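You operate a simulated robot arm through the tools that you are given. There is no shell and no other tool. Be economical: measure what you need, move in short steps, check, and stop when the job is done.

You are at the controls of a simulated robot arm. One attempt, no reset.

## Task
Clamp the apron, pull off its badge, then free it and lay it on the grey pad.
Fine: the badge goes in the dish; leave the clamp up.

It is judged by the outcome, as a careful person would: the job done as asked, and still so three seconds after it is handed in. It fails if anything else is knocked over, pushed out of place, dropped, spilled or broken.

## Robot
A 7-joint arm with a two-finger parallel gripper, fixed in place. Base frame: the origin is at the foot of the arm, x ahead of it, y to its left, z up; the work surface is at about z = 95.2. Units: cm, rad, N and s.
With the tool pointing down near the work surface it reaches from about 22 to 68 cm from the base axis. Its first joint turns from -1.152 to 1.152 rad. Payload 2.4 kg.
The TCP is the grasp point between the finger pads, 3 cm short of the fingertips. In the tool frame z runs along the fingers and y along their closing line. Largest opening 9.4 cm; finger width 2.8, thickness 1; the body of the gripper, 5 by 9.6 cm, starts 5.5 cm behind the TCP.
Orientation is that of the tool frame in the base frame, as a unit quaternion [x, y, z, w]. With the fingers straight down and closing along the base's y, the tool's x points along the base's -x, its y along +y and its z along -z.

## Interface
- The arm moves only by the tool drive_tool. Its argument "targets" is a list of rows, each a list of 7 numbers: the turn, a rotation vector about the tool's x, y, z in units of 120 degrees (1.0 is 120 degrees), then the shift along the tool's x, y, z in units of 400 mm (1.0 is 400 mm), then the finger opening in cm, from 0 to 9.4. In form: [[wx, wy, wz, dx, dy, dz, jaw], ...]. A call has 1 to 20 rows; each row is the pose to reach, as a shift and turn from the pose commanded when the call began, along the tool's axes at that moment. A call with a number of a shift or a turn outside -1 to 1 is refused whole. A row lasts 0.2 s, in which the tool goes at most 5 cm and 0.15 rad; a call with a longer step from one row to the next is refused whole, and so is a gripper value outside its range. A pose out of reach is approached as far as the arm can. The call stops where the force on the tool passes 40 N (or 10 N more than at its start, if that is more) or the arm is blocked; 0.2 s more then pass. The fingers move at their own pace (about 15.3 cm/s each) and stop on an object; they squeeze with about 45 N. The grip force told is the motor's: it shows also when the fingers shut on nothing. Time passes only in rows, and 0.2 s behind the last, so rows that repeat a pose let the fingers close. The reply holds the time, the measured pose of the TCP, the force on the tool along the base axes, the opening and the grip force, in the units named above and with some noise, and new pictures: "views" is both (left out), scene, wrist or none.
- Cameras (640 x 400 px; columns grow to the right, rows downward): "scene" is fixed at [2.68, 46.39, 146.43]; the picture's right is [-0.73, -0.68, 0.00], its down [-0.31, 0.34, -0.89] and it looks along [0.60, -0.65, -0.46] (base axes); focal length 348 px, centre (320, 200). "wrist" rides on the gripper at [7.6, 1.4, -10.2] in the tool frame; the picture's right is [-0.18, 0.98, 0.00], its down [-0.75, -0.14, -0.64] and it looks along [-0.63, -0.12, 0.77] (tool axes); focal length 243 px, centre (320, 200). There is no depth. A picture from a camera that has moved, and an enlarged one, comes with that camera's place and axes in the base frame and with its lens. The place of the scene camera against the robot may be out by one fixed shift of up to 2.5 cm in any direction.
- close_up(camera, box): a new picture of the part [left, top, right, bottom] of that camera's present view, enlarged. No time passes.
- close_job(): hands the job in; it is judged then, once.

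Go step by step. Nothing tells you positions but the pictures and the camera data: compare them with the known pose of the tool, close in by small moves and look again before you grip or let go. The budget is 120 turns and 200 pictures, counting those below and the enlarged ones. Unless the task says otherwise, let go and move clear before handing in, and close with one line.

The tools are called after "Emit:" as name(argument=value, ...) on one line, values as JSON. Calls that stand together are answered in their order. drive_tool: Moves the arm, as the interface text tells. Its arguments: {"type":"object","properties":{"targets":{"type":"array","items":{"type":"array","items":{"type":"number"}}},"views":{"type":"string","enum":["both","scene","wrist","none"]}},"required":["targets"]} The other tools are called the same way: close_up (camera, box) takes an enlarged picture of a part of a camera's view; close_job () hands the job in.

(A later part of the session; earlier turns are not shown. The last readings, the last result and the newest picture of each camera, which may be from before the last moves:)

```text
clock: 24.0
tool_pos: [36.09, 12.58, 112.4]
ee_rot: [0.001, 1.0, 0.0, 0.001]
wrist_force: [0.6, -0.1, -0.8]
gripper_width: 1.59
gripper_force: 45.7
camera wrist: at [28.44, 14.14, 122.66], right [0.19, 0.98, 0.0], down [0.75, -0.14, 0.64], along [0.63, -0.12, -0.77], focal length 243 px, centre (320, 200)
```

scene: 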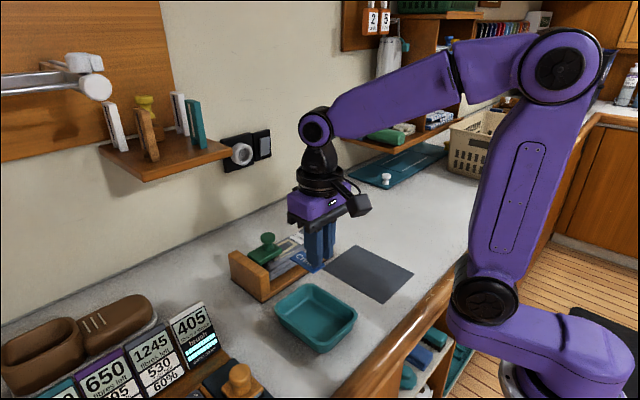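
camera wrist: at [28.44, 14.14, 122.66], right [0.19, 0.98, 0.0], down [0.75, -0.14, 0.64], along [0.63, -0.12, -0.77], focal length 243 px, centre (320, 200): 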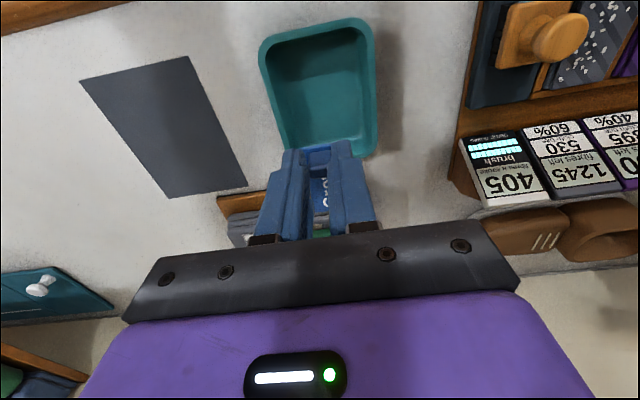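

The dish centre is at about (36.6, 13.2), rim z≈99. Lowering the badge into it.

Emit:
drive_tool(targets=[[0, 0, 0, 0.015, 0.015, 0.05, 0.5], [0, 0, 0, 0.015, 0.015, 0.11, 0.5], [0, 0, 0, 0.015, 0.015, 0.17, 0.5], [0, 0, 0, 0.015, 0.015, 0.22, 0.5], [0, 0, 0, 0.015, 0.015, 0.26, 0.5], [0, 0, 0, 0.015, 0.015, 0.29, 0.5], [0, 0, 0, 0.015, 0.015, 0.29, 0.5]])

Emit:
close_up(camera="scene", box=[250, 260, 390, 360])

```text
clock: 25.6
tool_pos: [35.37, 13.35, 100.91]
ee_rot: [0.002, 1.0, -0.001, 0.0]
wrist_force: [-0.3, 0.0, -0.1]
gripper_width: 1.58
gripper_force: 44.7
camera wrist: at [27.67, 14.84, 111.13], right [0.19, 0.98, 0.0], down [0.75, -0.14, 0.64], along [0.63, -0.12, -0.77], focal length 243 px, centre (320, 200)
```

scene: 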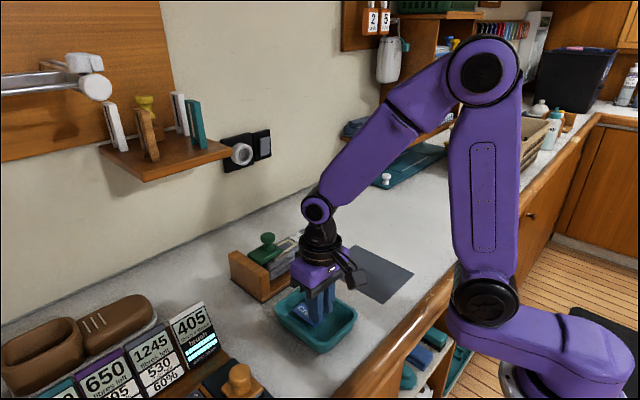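
wrist: 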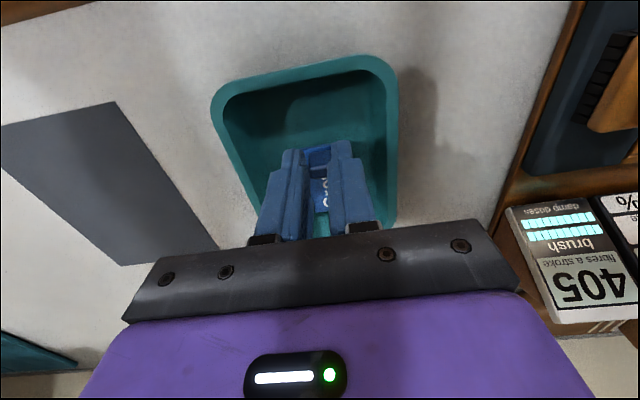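

```text
4.00 times, centred on (320, 310) of scene
camera zoom: at [2.68, 46.39, 146.43], right [-0.73, -0.68, 0.0], down [-0.31, 0.34, -0.89], along [0.6, -0.65, -0.46], focal length 1393 px, centre (320, -240)
```

zoom: 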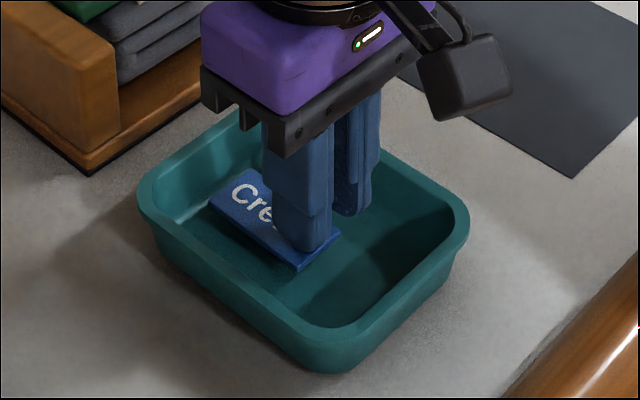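

Over the floor inside the dish; easing down until contact, then releasing.

Emit:
drive_tool(targets=[[0, 0, 0, 0, 0, 0.01, 0.5], [0, 0, 0, 0, 0, 0.02, 0.5], [0, 0, 0, 0, 0, 0.027, 0.5]], views="none")

Emit:
close_up(camera="scene", box=[250, 260, 390, 360])

```text
clock: 26.4
tool_pos: [35.57, 13.32, 99.92]
ee_rot: [0.001, 1.0, 0.001, -0.001]
wrist_force: [-0.4, -0.7, 0.4]
gripper_width: 1.58
gripper_force: 45.1
```

```text
4.00 times, centred on (320, 310) of scene
camera zoom: at [2.68, 46.39, 146.43], right [-0.73, -0.68, 0.0], down [-0.31, 0.34, -0.89], along [0.6, -0.65, -0.46], focal length 1393 px, centre (320, -240)
```

zoom: 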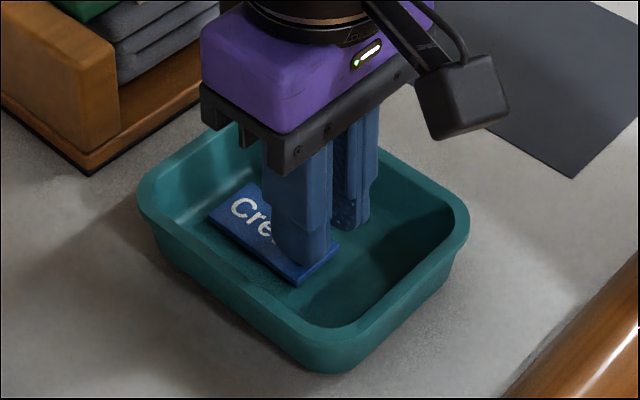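

Emit:
drive_tool(targets=[[0, 0, 0, 0, 0, 0.007, 0.5], [0, 0, 0, 0, 0, 0.012, 0.5], [0, 0, 0, 0, 0, 0.012, 3], [0, 0, 0, 0, 0, 0.012, 3], [0, 0, 0, 0, 0, -0.04, 3], [0, 0, 0, 0, 0, -0.12, 3], [0, 0, 0, 0, 0, -0.2, 3], [0, 0, 0, 0, 0, -0.28, 5], [0, 0, 0, 0, 0, -0.28, 5]])

Emit:
close_up(camera="scene", box=[220, 220, 400, 360])

```text
clock: 28.4
tool_pos: [35.34, 13.46, 111.13]
ee_rot: [0.001, 1.0, 0.0, 0.0]
wrist_force: [-0.1, -0.4, -0.4]
gripper_width: 5.0
gripper_force: 0.1
camera wrist: at [27.7, 14.87, 121.33], right [0.19, 0.98, 0.0], down [0.75, -0.14, 0.64], along [0.63, -0.12, -0.77], focal length 243 px, centre (320, 200)
```

scene: 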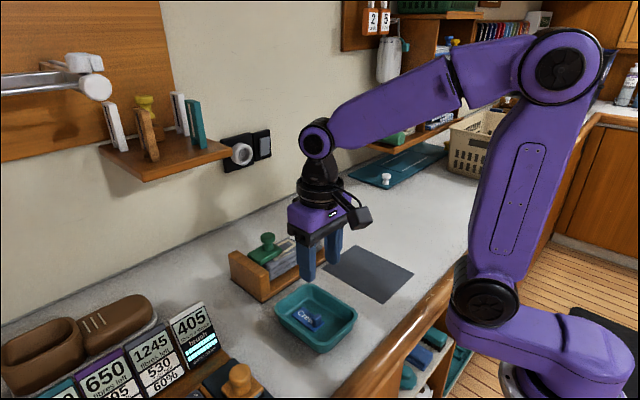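
wrist: 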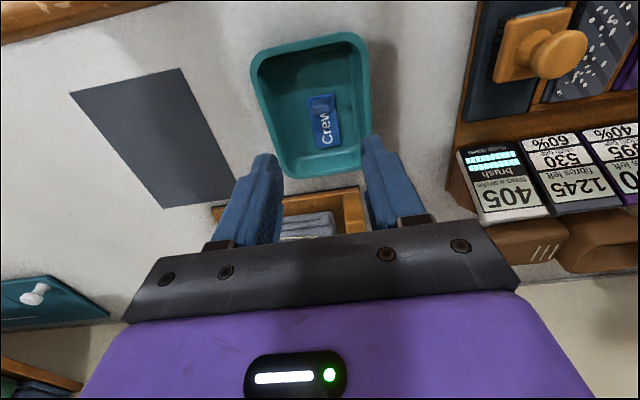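

```text
2.86 times, centred on (310, 290) of scene
camera zoom: at [2.68, 46.39, 146.43], right [-0.73, -0.68, 0.0], down [-0.31, 0.34, -0.89], along [0.6, -0.65, -0.46], focal length 995 px, centre (349, -57)
```

zoom: 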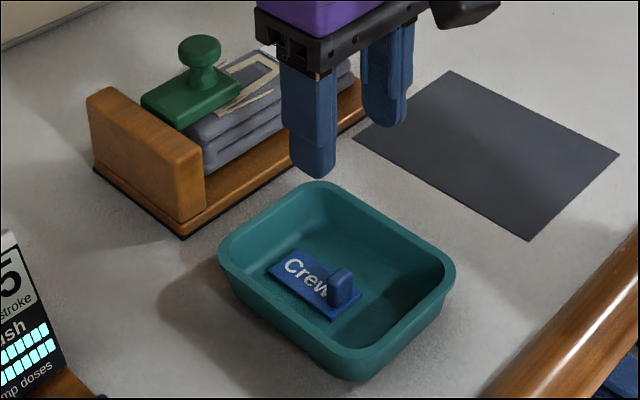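

The badge rests in the dish. Next, raising the clamp: I'll lean the hand 20° again and grip the knob disc (≈(53.9, 9.9, 104.3)) along y, then swing it about its hinge (≈y 14.2, z 100.6).

Emit:
drive_tool(targets=[[0, 0, 0, -0.07, -0.02, -0.05, 5], [0, -0.05, 0, -0.15, -0.04, -0.05, 5], [0, -0.1, 0, -0.23, -0.06, -0.05, 5], [0, -0.15, 0, -0.31, -0.08, -0.05, 5], [0, -0.1667, 0, -0.3675, -0.0875, -0.05, 5], [0, -0.1667, 0, -0.3675, -0.0875, -0.05, 5]])

Emit:
close_up(camera="wrist", box=[200, 60, 440, 210])

```text
clock: 29.8
tool_pos: [50.23, 10.0, 113.01]
ee_rot: [0.0, 0.985, 0.0, 0.175]
wrist_force: [0.5, -0.2, -0.4]
gripper_width: 5.0
gripper_force: 0.0
camera wrist: at [39.45, 11.37, 120.06], right [0.17, 0.98, 0.06], down [0.49, -0.14, 0.86], along [0.86, -0.12, -0.5], focal length 243 px, centre (320, 200)
```

scene: 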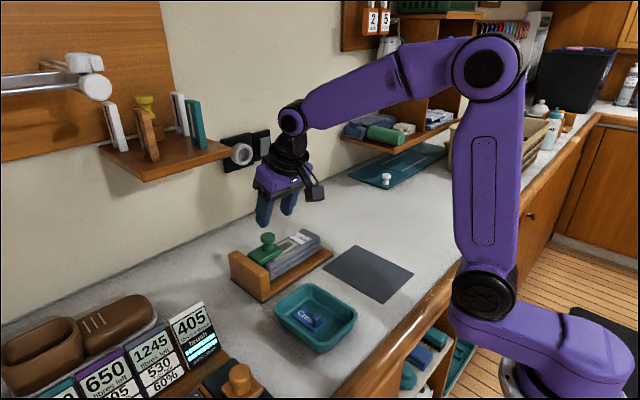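
wrist: 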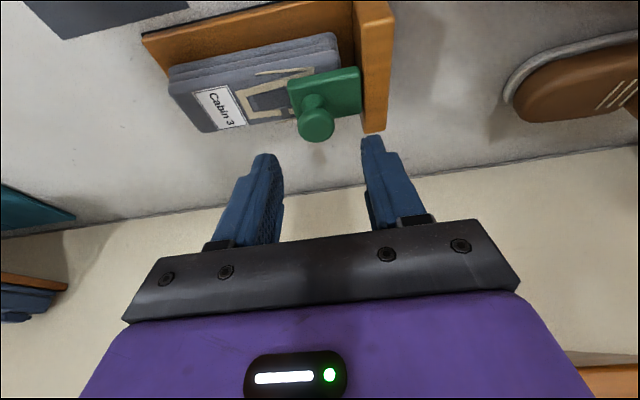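

```text
2.67 times, centred on (320, 135) of wrist
camera zoom: at [39.45, 11.37, 120.06], right [0.17, 0.98, 0.06], down [0.49, -0.14, 0.86], along [0.86, -0.12, -0.5], focal length 647 px, centre (320, 373)
```

zoom: 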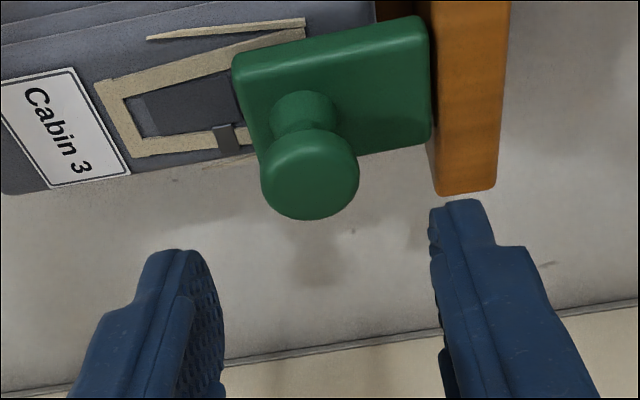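

The knob is at about (53.5, 9.55), 3 cm wide. Advancing along the tool axis to straddle it.

Emit:
drive_tool(targets=[[0, 0, 0, 0, -0.01, 0.06, 5], [0, 0, 0, -0.005, -0.01, 0.12, 5], [0, 0, 0, -0.005, -0.01, 0.16, 5], [0, 0, 0, -0.005, -0.01, 0.177, 5], [0, 0, 0, -0.005, -0.01, 0.177, 5]])

Emit:
close_up(camera="wrist", box=[200, 60, 440, 210])

Emit:
close_up(camera="scene", box=[210, 195, 350, 285])

```text
clock: 31.0
tool_pos: [52.9, 9.53, 106.44]
ee_rot: [0.001, 0.985, 0.0, 0.173]
wrist_force: [0.8, 0.0, -0.1]
gripper_width: 4.98
gripper_force: 0.0
camera wrist: at [42.05, 10.95, 113.46], right [0.17, 0.98, 0.06], down [0.49, -0.14, 0.86], along [0.85, -0.12, -0.51], focal length 243 px, centre (320, 200)
```

scene: 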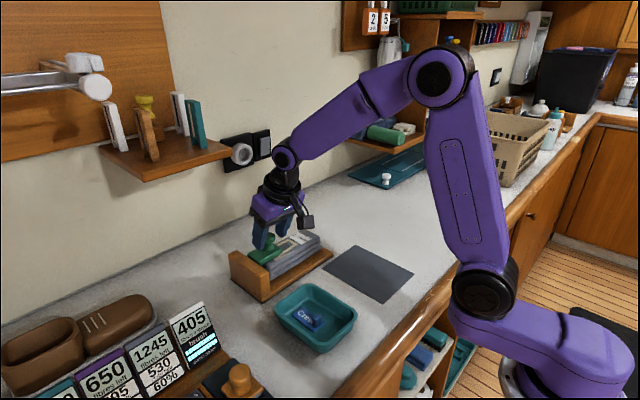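
wrist: 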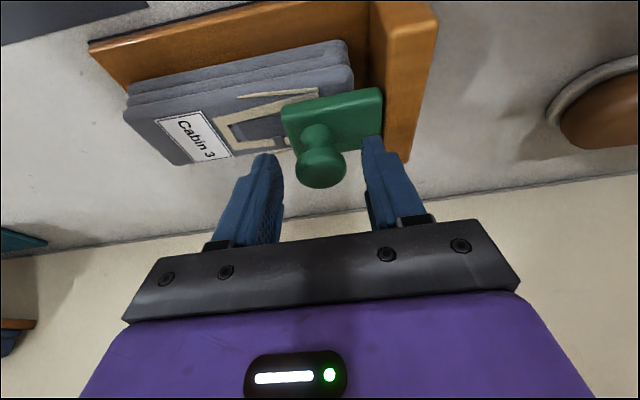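

```text
2.67 times, centred on (320, 135) of wrist
camera zoom: at [42.05, 10.95, 113.46], right [0.17, 0.98, 0.06], down [0.49, -0.14, 0.86], along [0.85, -0.12, -0.51], focal length 647 px, centre (320, 373)
```

zoom: 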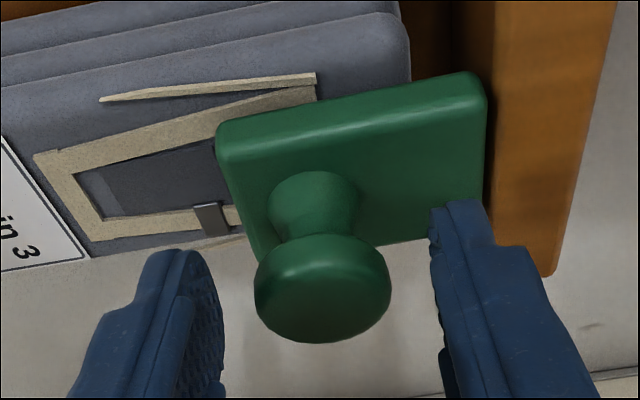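

```text
4.44 times, centred on (280, 240) of scene
camera zoom: at [2.68, 46.39, 146.43], right [-0.73, -0.68, 0.0], down [-0.31, 0.34, -0.89], along [0.6, -0.65, -0.46], focal length 1548 px, centre (498, 22)
```

zoom: 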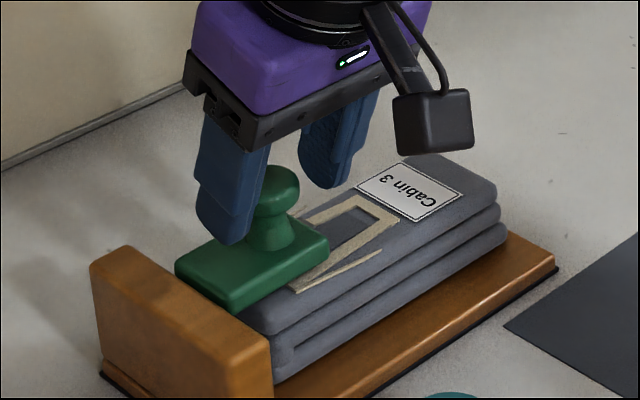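

Straddling the knob well centred. Closing on it.

Emit:
drive_tool(targets=[[0, 0, 0, 0.003, 0, 0, 2.4], [0, 0, 0, 0.003, 0, 0, 2.4], [0, 0, 0, 0.003, 0, 0, 2.4]], views="wrist")

```text
clock: 31.8
tool_pos: [52.76, 9.45, 106.42]
ee_rot: [0.0, 0.985, 0.001, 0.174]
wrist_force: [9.2, -1.5, 0.0]
gripper_width: 3.09
gripper_force: 44.7
camera wrist: at [41.98, 10.91, 113.45], right [0.17, 0.98, 0.06], down [0.49, -0.14, 0.86], along [0.86, -0.12, -0.5], focal length 243 px, centre (320, 200)
```

wrist: 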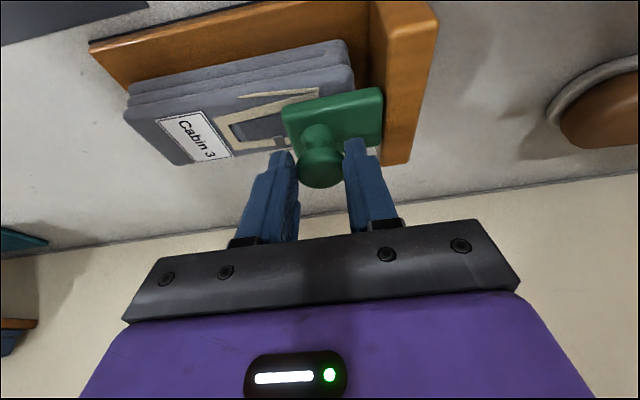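

Gripped at 3.09 cm. Swinging up about the hinge, first 16° to check the forces.

Emit:
drive_tool(targets=[[0.0313, 0, -0.0114, -0.0026, 0.0105, -0.0073, 2.4], [0.0627, 0, -0.0228, -0.005, 0.0215, -0.0139, 2.4], [0.094, 0, -0.0342, -0.0072, 0.033, -0.0197, 2.4], [0.1253, 0, -0.0456, -0.009, 0.0448, -0.0248, 2.4]], views="wrist")

Emit:
close_up(camera="scene", box=[210, 195, 350, 285])

```text
clock: 32.8
tool_pos: [52.78, 11.26, 107.5]
ee_rot: [-0.024, 0.975, -0.138, 0.173]
wrist_force: [12.3, -5.6, 6.3]
gripper_width: 3.08
gripper_force: 45.5
camera wrist: at [41.98, 14.54, 113.83], right [0.17, 0.96, -0.21], down [0.49, 0.1, 0.87], along [0.86, -0.25, -0.45], focal length 243 px, centre (320, 200)
```

wrist: 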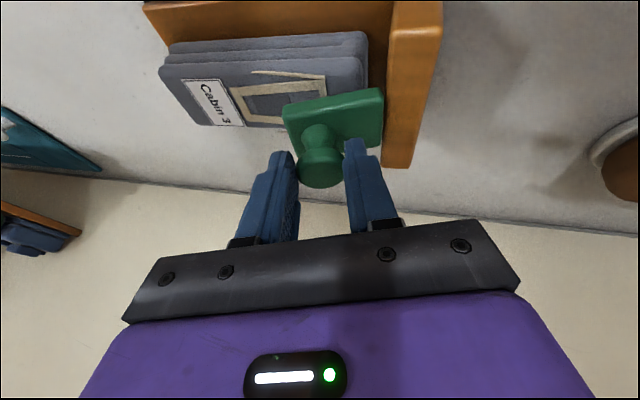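

```text
4.44 times, centred on (280, 240) of scene
camera zoom: at [2.71, 46.37, 146.43], right [-0.73, -0.68, 0.0], down [-0.32, 0.34, -0.89], along [0.6, -0.65, -0.46], focal length 1548 px, centre (498, 22)
```

zoom: 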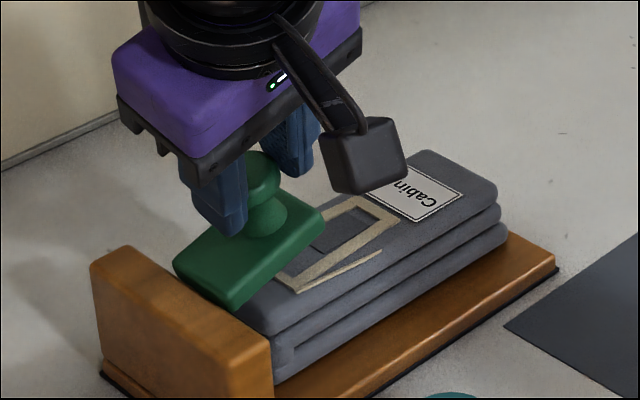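

Folding up smoothly with the apron and block still. By symmetry the same motion repeats; another 32°.

Emit:
drive_tool(targets=[[0.0627, 0, -0.0228, -0.005, 0.0215, -0.0139, 2.4], [0.1253, 0, -0.0456, -0.009, 0.0448, -0.0248, 2.4], [0.188, 0, -0.0684, -0.0118, 0.0695, -0.0325, 2.4], [0.2507, 0, -0.0912, -0.0135, 0.0953, -0.037, 2.4]])

Emit:
close_up(camera="scene", box=[180, 175, 350, 285])

```text
clock: 33.8
tool_pos: [52.64, 15.33, 107.98]
ee_rot: [-0.069, 0.899, -0.402, 0.161]
wrist_force: [13.3, -7.7, 24.9]
gripper_width: 3.08
gripper_force: 45.1
camera wrist: at [41.95, 21.48, 111.62], right [0.18, 0.7, -0.69], down [0.49, 0.55, 0.68], along [0.86, -0.46, -0.24], focal length 243 px, centre (320, 200)
```

scene: 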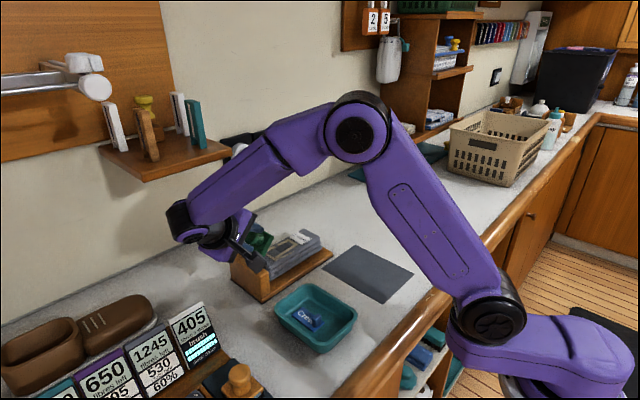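
wrist: 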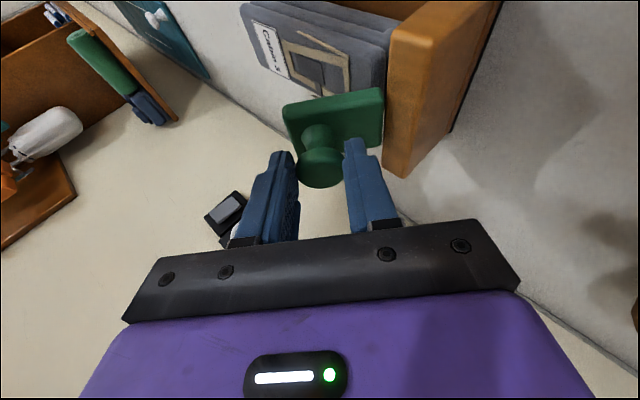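

```text
3.64 times, centred on (265, 230) of scene
camera zoom: at [2.68, 46.36, 146.44], right [-0.73, -0.68, 0.0], down [-0.31, 0.34, -0.89], along [0.6, -0.65, -0.46], focal length 1267 px, centre (520, 91)
```

zoom: 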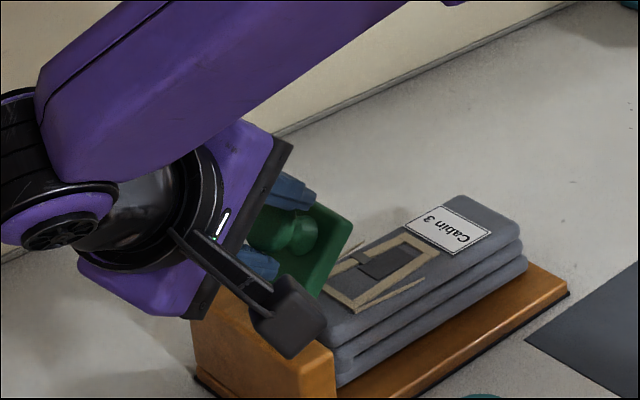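

Now about 48° up with the arm pressing a bit on the hinge; I'll release here, retreat along the tool axis, and finish the swing by pushing the plate from its underside.

Emit:
drive_tool(targets=[[0, 0, 0, 0, 0, -0.003, 3.4], [0, 0, 0, 0, 0, -0.005, 5], [0, 0, 0, 0, 0, -0.02, 5], [0, 0, 0, 0, 0, -0.07, 5], [0, 0, 0, 0, 0, -0.13, 5], [0, 0, 0, 0, 0, -0.13, 5]])

Emit:
close_up(camera="scene", box=[180, 175, 350, 285])

```text
clock: 35.2
tool_pos: [50.8, 19.11, 111.14]
ee_rot: [-0.07, 0.9, -0.401, 0.158]
wrist_force: [-0.3, -0.3, -0.2]
gripper_width: 5.0
gripper_force: 0.0
camera wrist: at [40.12, 25.26, 114.86], right [0.17, 0.7, -0.69], down [0.49, 0.54, 0.68], along [0.85, -0.45, -0.25], focal length 243 px, centre (320, 200)
```

scene: 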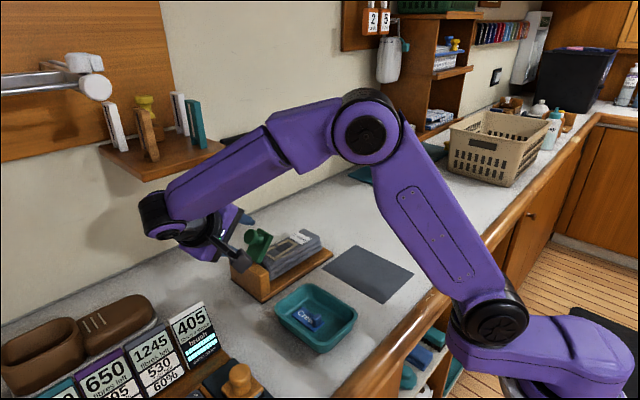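
wrist: 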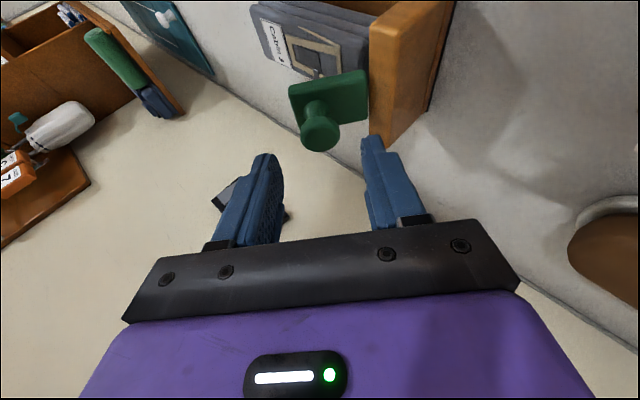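

```text
3.64 times, centred on (265, 230) of scene
camera zoom: at [2.68, 46.39, 146.43], right [-0.73, -0.68, 0.0], down [-0.31, 0.34, -0.89], along [0.6, -0.65, -0.46], focal length 1267 px, centre (520, 91)
```

zoom: 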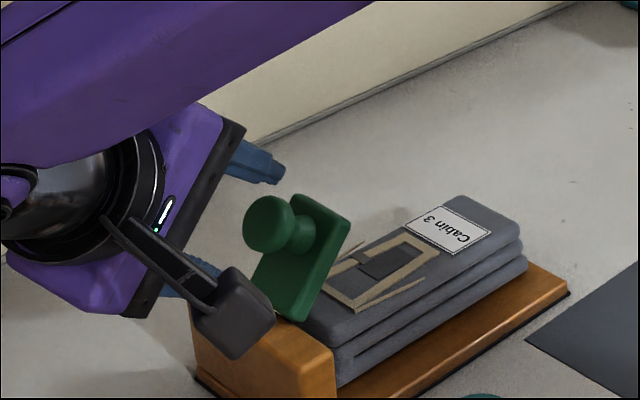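

The lever holds itself up at about halfway. I'll lift away, straighten back to the simple lean, and come around to the -y side.

Emit:
drive_tool(targets=[[-0.03, 0, 0.011, 0.012, -0.04, -0.04, 5], [-0.09, 0, 0.033, 0.025, -0.08, -0.06, 3], [-0.15, 0, 0.055, 0.038, -0.12, -0.07, 0], [-0.21, 0, 0.077, 0.05, -0.16, -0.073, 0], [-0.27, 0, 0.098, 0.063, -0.18, -0.073, 0], [-0.33, 0, 0.12, 0.07, -0.197, -0.073, 0], [-0.376, 0, 0.137, 0.075, -0.197, -0.073, 0], [-0.376, 0, 0.137, 0.075, -0.197, -0.073, 0]])

```text
clock: 37.0
tool_pos: [46.91, 15.04, 118.22]
ee_rot: [0.001, 0.985, 0.0, 0.174]
wrist_force: [0.0, 0.0, -0.4]
gripper_width: 0.01
gripper_force: 32.7
camera wrist: at [36.26, 16.49, 125.26], right [0.17, 0.98, 0.07], down [0.49, -0.14, 0.86], along [0.86, -0.12, -0.5], focal length 243 px, centre (320, 200)
```

scene: 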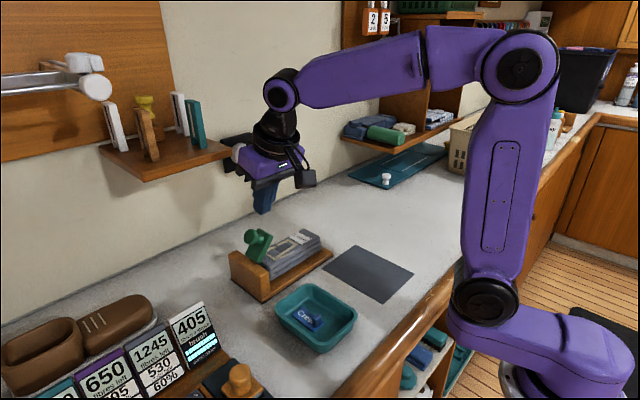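
wrist: 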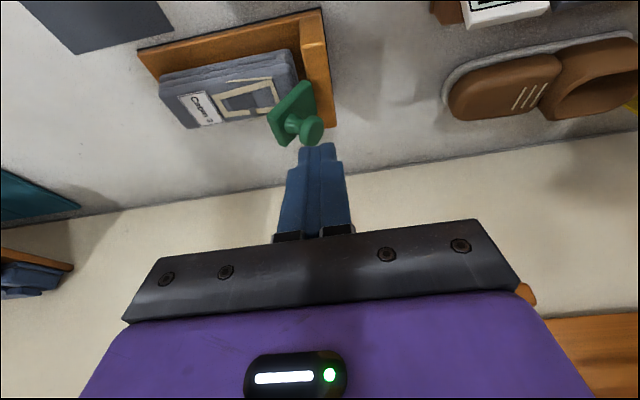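

Positioning closed fingers on the -y side of the plate, tips about 3 cm above the apron.

Emit:
drive_tool(targets=[[0, 0, 0, 0, -0.1, 0, 0], [0, 0, 0, 0, -0.2125, 0, 0], [0, 0, 0, -0.02, -0.2125, 0.1, 0], [0, 0, 0, -0.042, -0.2125, 0.2, 0], [0, 0, 0, -0.042, -0.2125, 0.26, 0], [0, 0, 0, -0.042, -0.2125, 0.308, 0], [0, 0, 0, -0.042, -0.2125, 0.308, 0]])

Emit:
close_up(camera="scene", box=[210, 195, 350, 285])

```text
clock: 38.6
tool_pos: [52.93, 6.6, 107.26]
ee_rot: [0.001, 0.985, 0.0, 0.174]
wrist_force: [0.1, 0.5, 0.5]
gripper_width: 0.01
gripper_force: 32.6
camera wrist: at [42.08, 8.03, 114.29], right [0.17, 0.98, 0.06], down [0.49, -0.14, 0.86], along [0.86, -0.12, -0.5], focal length 243 px, centre (320, 200)
```

scene: 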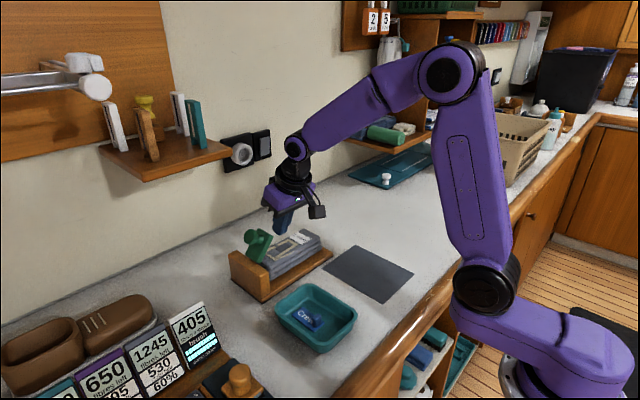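
wrist: 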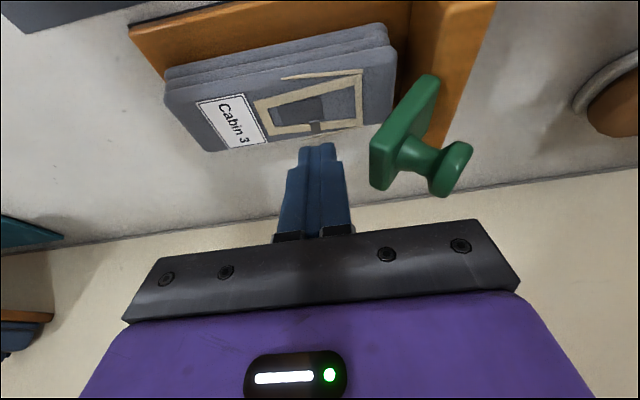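

```text
4.44 times, centred on (280, 240) of scene
camera zoom: at [2.68, 46.39, 146.43], right [-0.73, -0.68, 0.0], down [-0.31, 0.34, -0.89], along [0.6, -0.65, -0.46], focal length 1548 px, centre (498, 22)
```

zoom: 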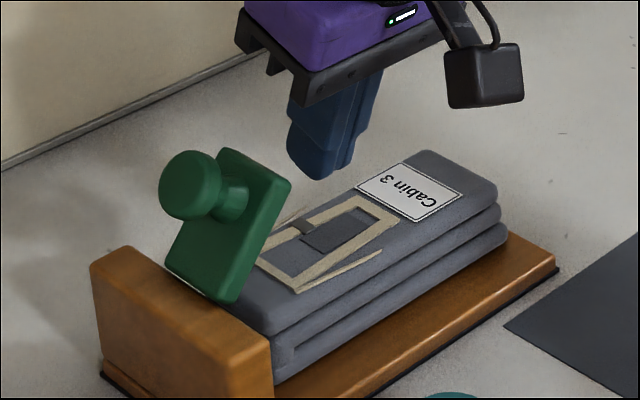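

Clear view; now pushing the plate gently toward +y.

Emit:
drive_tool(targets=[[0, 0, 0, 0, 0.03, 0, 0], [0, 0, 0, 0, 0.06, 0, 0], [0, 0, 0, 0, 0.085, 0, 0], [0, 0, 0, 0, 0.11, 0, 0], [0, 0, 0, 0, 0.13, 0, 0], [0, 0, 0, 0, 0.145, 0, 0]], views="wrist")

Emit:
close_up(camera="scene", box=[210, 195, 350, 285])

```text
clock: 39.8
tool_pos: [53.03, 10.91, 107.71]
ee_rot: [0.006, 0.984, 0.0, 0.178]
wrist_force: [-18.1, -12.0, 15.6]
gripper_width: 0.0
gripper_force: 33.0
stopped in row 5: the force on the tool passed its limit (the readings are from after the stop); the commanded pose is now the measured one
camera wrist: at [42.24, 12.45, 114.65], right [0.18, 0.98, 0.07], down [0.48, -0.15, 0.87], along [0.86, -0.13, -0.5], focal length 243 px, centre (320, 200)
```

wrist: 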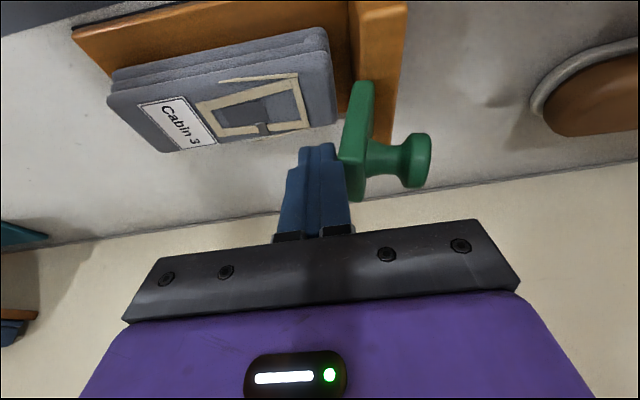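

```text
4.44 times, centred on (280, 240) of scene
camera zoom: at [2.58, 46.32, 146.45], right [-0.73, -0.68, 0.0], down [-0.31, 0.34, -0.89], along [0.6, -0.65, -0.46], focal length 1548 px, centre (498, 22)
```

zoom: 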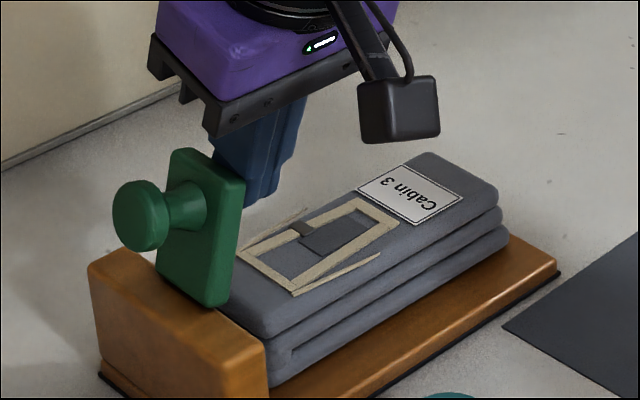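

The plate is nearly upright; friction of the rising edge on the fingers triggered the stop. I'll back off, raise the fingers so only their tips push near the plate's top, and look.

Emit:
drive_tool(targets=[[0, 0, 0, 0, -0.015, 0, 0], [0, 0, 0, -0.0137, -0.02, -0.0376, 0], [0, 0, 0, -0.0137, -0.02, -0.0376, 0]])

Emit:
close_up(camera="wrist", box=[200, 50, 440, 200])

Emit:
close_up(camera="scene", box=[210, 215, 350, 305])

```text
clock: 40.6
tool_pos: [53.08, 10.57, 109.18]
ee_rot: [0.003, 0.984, 0.001, 0.177]
wrist_force: [-0.1, -0.5, 0.2]
gripper_width: 0.0
gripper_force: 33.1
camera wrist: at [42.33, 11.98, 116.01], right [0.18, 0.98, 0.07], down [0.48, -0.15, 0.86], along [0.86, -0.12, -0.5], focal length 243 px, centre (320, 200)
```

scene: 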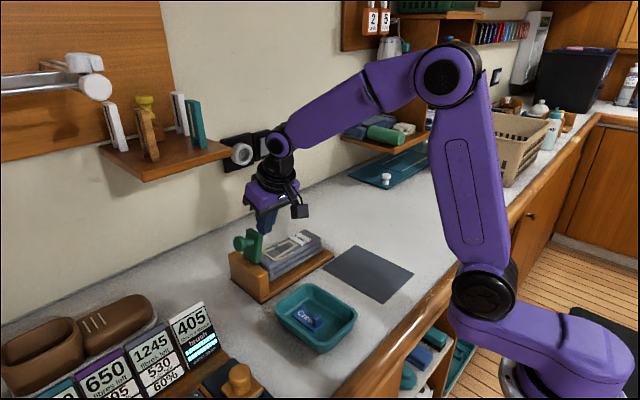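
wrist: 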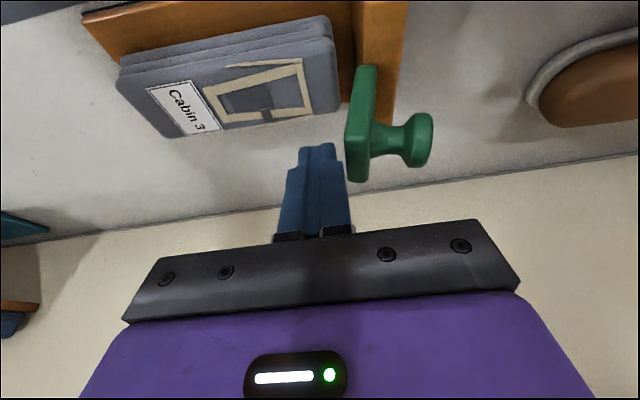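

```text
2.67 times, centred on (320, 125) of wrist
camera zoom: at [42.33, 11.98, 116.01], right [0.18, 0.98, 0.07], down [0.48, -0.15, 0.86], along [0.86, -0.12, -0.5], focal length 647 px, centre (320, 400)
```

zoom: 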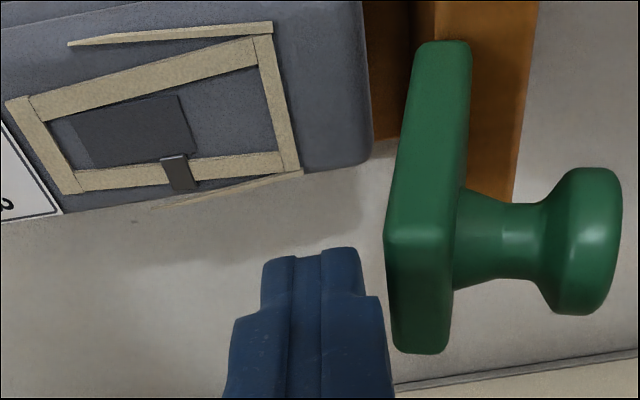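

```text
4.44 times, centred on (280, 260) of scene
camera zoom: at [2.68, 46.39, 146.43], right [-0.73, -0.68, 0.0], down [-0.31, 0.34, -0.89], along [0.6, -0.65, -0.46], focal length 1548 px, centre (498, -67)
```

zoom: 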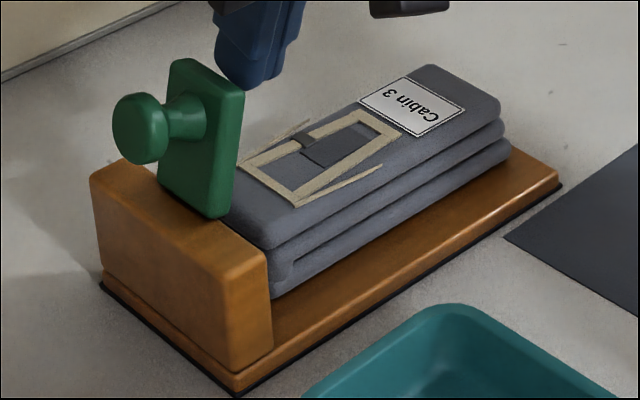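

Emit:
drive_tool(targets=[[0, 0, 0, 0, 0.015, 0, 0], [0, 0, 0, 0, 0.025, 0, 0], [0, 0, 0, 0, 0.035, 0, 0], [0, 0, 0, 0, 0.045, 0, 0], [0, 0, 0, 0, 0.055, 0, 0], [0, 0, 0, 0, 0.065, 0, 0]], views="wrist")

Emit:
close_up(camera="scene", box=[210, 215, 350, 305])

```text
clock: 42.0
tool_pos: [53.0, 13.16, 109.13]
ee_rot: [0.002, 0.984, 0.002, 0.178]
wrist_force: [1.8, -4.3, 3.4]
gripper_width: 0.0
gripper_force: 33.4
camera wrist: at [42.25, 14.68, 116.08], right [0.18, 0.98, 0.07], down [0.48, -0.14, 0.86], along [0.86, -0.12, -0.5], focal length 243 px, centre (320, 200)
```

wrist: 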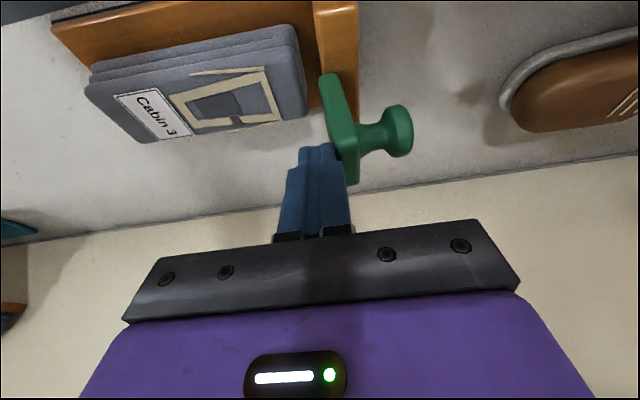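

```text
4.44 times, centred on (280, 260) of scene
camera zoom: at [2.68, 46.38, 146.43], right [-0.73, -0.68, 0.0], down [-0.31, 0.34, -0.89], along [0.6, -0.65, -0.46], focal length 1548 px, centre (498, -67)
```

zoom: 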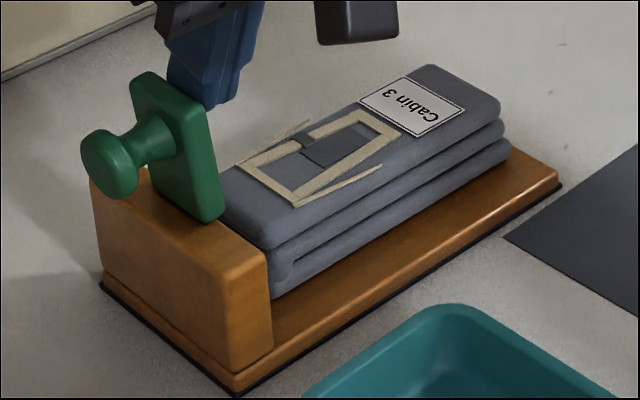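

Almost at its original stance; a touch more.

Emit:
drive_tool(targets=[[0, 0, 0, 0, 0.01, 0, 0], [0, 0, 0, 0, 0.02, 0, 0], [0, 0, 0, 0, 0.025, 0, 0]], views="none")

Emit:
close_up(camera="scene", box=[210, 215, 350, 305])

```text
clock: 42.8
tool_pos: [52.97, 14.13, 109.21]
ee_rot: [0.004, 0.984, 0.0, 0.178]
wrist_force: [-5.4, -12.0, 8.6]
gripper_width: 0.0
gripper_force: 32.7
```

```text
4.44 times, centred on (280, 260) of scene
camera zoom: at [2.65, 46.35, 146.44], right [-0.73, -0.68, 0.0], down [-0.31, 0.34, -0.89], along [0.6, -0.65, -0.46], focal length 1548 px, centre (498, -67)
```

zoom: 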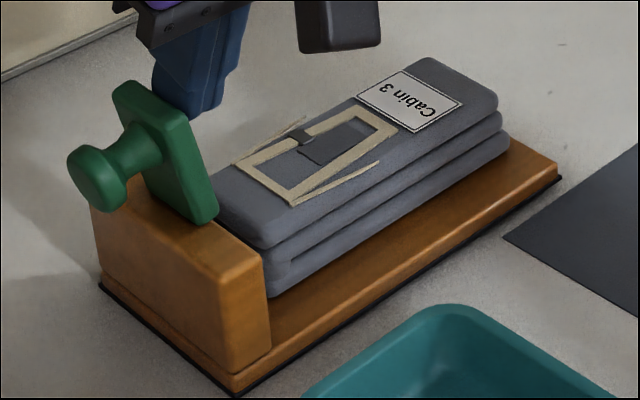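

The clamp is back at its original upright stop. Moving away and straightening up above the apron to measure it.

Emit:
drive_tool(targets=[[0, 0, 0, 0, -0.05, 0, 0], [0, 0, 0, -0.01, -0.1, -0.06, 2], [0, 0.06, 0, 0.03, -0.16, -0.12, 5], [0, 0.12, 0, 0.06, -0.21, -0.17, 9], [0, 0.171, 0, 0.083, -0.24, -0.211, 9.3], [0, 0.171, 0, 0.083, -0.24, -0.211, 9.3]])

Emit:
close_up(camera="wrist", box=[180, 60, 460, 235])

Emit:
close_up(camera="scene", box=[210, 215, 350, 305])

```text
clock: 44.2
tool_pos: [47.07, 4.42, 115.81]
ee_rot: [0.003, 1.0, 0.001, -0.001]
wrist_force: [-0.2, 1.1, -0.2]
gripper_width: 9.3
gripper_force: 0.1
camera wrist: at [39.37, 5.97, 126.1], right [0.19, 0.98, 0.0], down [0.75, -0.15, 0.64], along [0.63, -0.12, -0.77], focal length 243 px, centre (320, 200)
```

scene: 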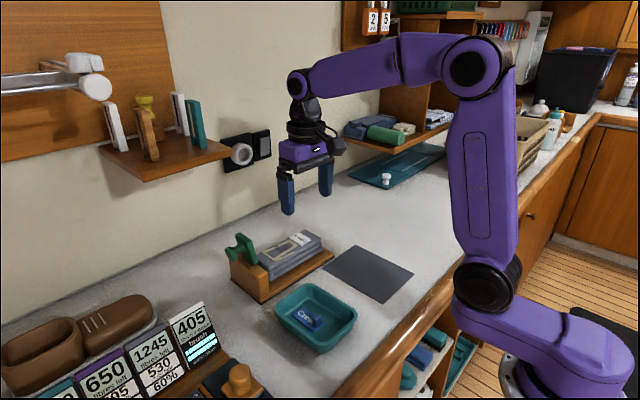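
wrist: 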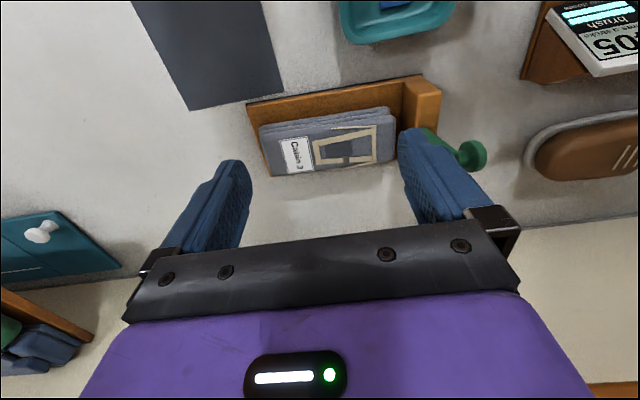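

```text
2.29 times, centred on (320, 148) of wrist
camera zoom: at [39.37, 5.97, 126.1], right [0.19, 0.98, 0.0], down [0.75, -0.15, 0.64], along [0.63, -0.12, -0.77], focal length 555 px, centre (320, 320)
```

zoom: 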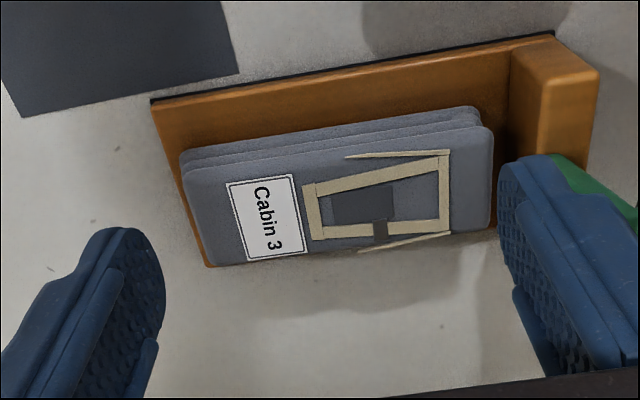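

```text
4.44 times, centred on (280, 260) of scene
camera zoom: at [2.68, 46.39, 146.43], right [-0.73, -0.68, 0.0], down [-0.31, 0.34, -0.89], along [0.6, -0.65, -0.46], focal length 1548 px, centre (498, -67)
```

zoom: 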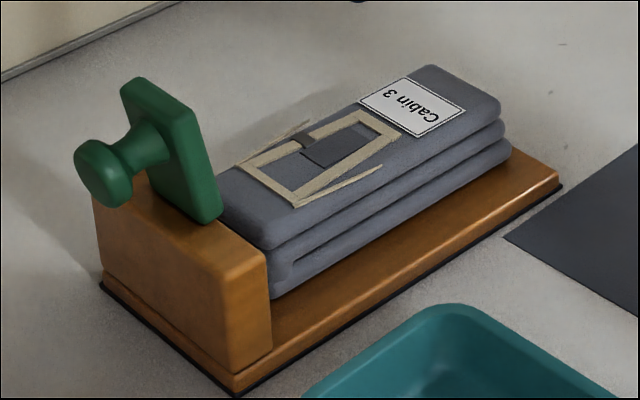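

The clamp stands up and the apron is at about (52.5, 4.5), 5.5 × 14.7 cm, top z≈101. Turning the hand -90° (camera away from the lever) above its centre.

Emit:
drive_tool(targets=[[0, 0, -0.0625, -0.011, 0, 0, 9.3], [0, 0, -0.125, -0.022, 0, 0, 9.3], [0, 0, -0.1875, -0.034, 0, 0, 9.3], [0, 0, -0.25, -0.045, 0, 0, 9.3], [0, 0, -0.3125, -0.056, 0, 0, 9.3], [0, 0, -0.375, -0.067, 0, 0, 9.3], [0, 0, -0.4375, -0.079, 0, 0, 9.3], [0, 0, -0.5, -0.09, 0, 0, 9.3], [0, 0, -0.5625, -0.101, 0, 0, 9.3], [0, 0, -0.625, -0.112, 0, 0, 9.3], [0, 0, -0.6875, -0.124, 0, 0, 9.3], [0, 0, -0.75, -0.135, 0, 0, 9.3], [0, 0, -0.75, -0.135, 0, 0, 9.3]])

Emit:
close_up(camera="wrist", box=[180, 60, 460, 235])

```text
clock: 47.0
tool_pos: [52.42, 4.42, 115.76]
ee_rot: [-0.706, 0.708, 0.0, 0.001]
wrist_force: [0.0, -0.5, 0.1]
gripper_width: 9.3
gripper_force: 0.1
camera wrist: at [50.94, -3.17, 126.01], right [-0.98, 0.19, 0.0], down [0.14, 0.75, 0.64], along [0.12, 0.63, -0.77], focal length 243 px, centre (320, 200)
```

scene: 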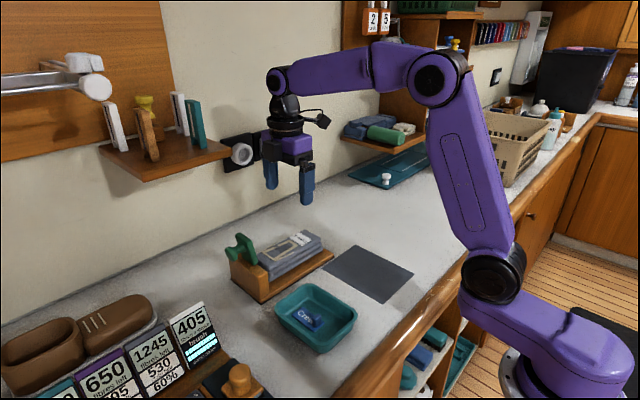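
wrist: 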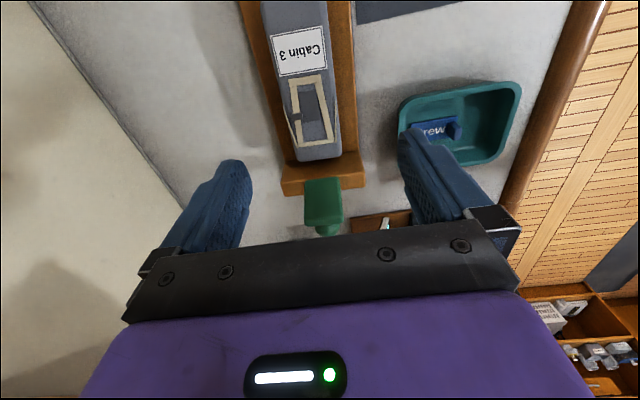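

```text
2.29 times, centred on (320, 148) of wrist
camera zoom: at [50.94, -3.17, 126.01], right [-0.98, 0.19, 0.0], down [0.14, 0.75, 0.64], along [0.12, 0.63, -0.77], focal length 555 px, centre (320, 320)
```

zoom: 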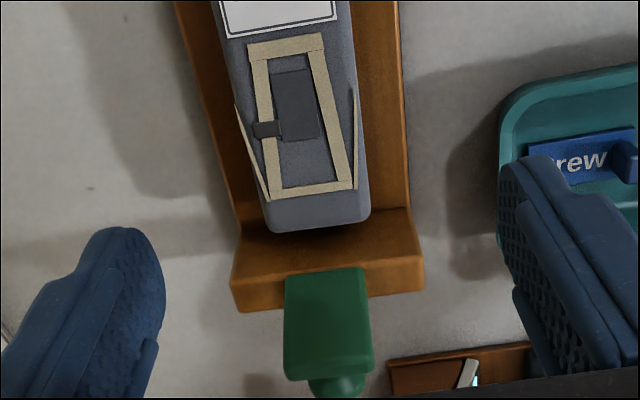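

The apron's centre is nearer x≈53.3 with its top near z≈99.8. Centering and descending partway.

Emit:
drive_tool(targets=[[0, 0, 0, 0, -0.0225, 0.06, 9.3], [0, 0, 0, -0.0025, -0.0225, 0.14, 9.3], [0, 0, 0, -0.0025, -0.0225, 0.22, 9.3], [0, 0, 0, -0.0025, -0.0225, 0.29, 9.3], [0, 0, 0, -0.0025, -0.0225, 0.29, 9.3]])

Emit:
close_up(camera="wrist", box=[180, 60, 460, 235])

Emit:
close_up(camera="scene", box=[210, 195, 350, 285])

```text
clock: 48.2
tool_pos: [53.04, 4.66, 104.13]
ee_rot: [-0.705, 0.709, 0.001, 0.0]
wrist_force: [-0.6, 0.6, -1.2]
gripper_width: 9.27
gripper_force: 0.1
camera wrist: at [51.6, -3.0, 114.39], right [-0.98, 0.19, 0.0], down [0.14, 0.75, 0.64], along [0.12, 0.63, -0.77], focal length 243 px, centre (320, 200)
```

scene: 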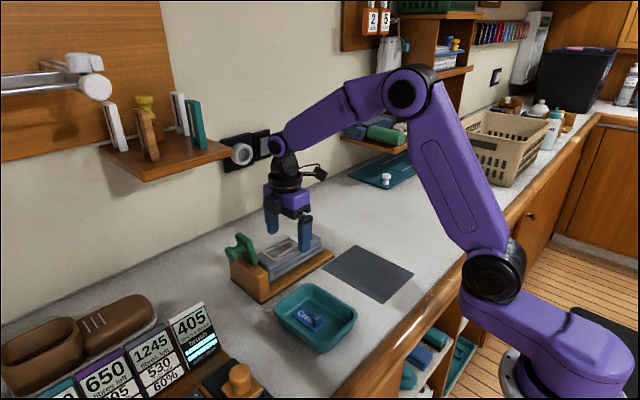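
wrist: 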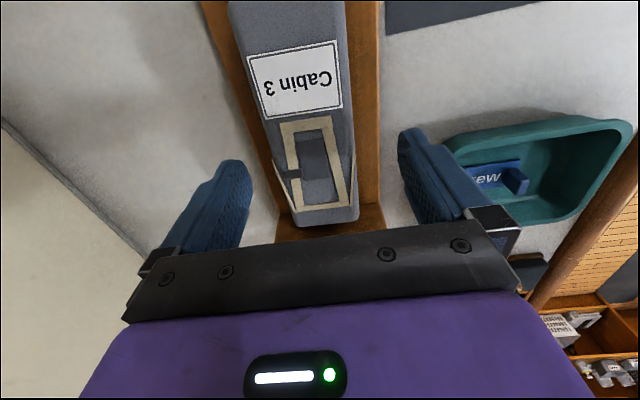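

```text
2.29 times, centred on (320, 148) of wrist
camera zoom: at [51.6, -3.0, 114.39], right [-0.98, 0.19, 0.0], down [0.14, 0.75, 0.64], along [0.12, 0.63, -0.77], focal length 555 px, centre (320, 320)
```

zoom: 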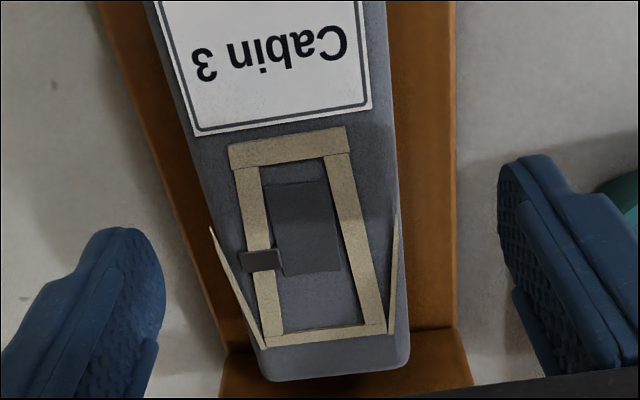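

```text
4.44 times, centred on (280, 240) of scene
camera zoom: at [2.68, 46.39, 146.43], right [-0.73, -0.68, 0.0], down [-0.31, 0.34, -0.89], along [0.6, -0.65, -0.46], focal length 1548 px, centre (498, 22)
```

zoom: 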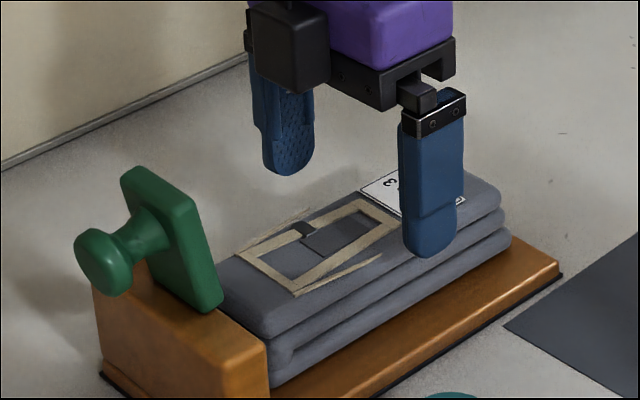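

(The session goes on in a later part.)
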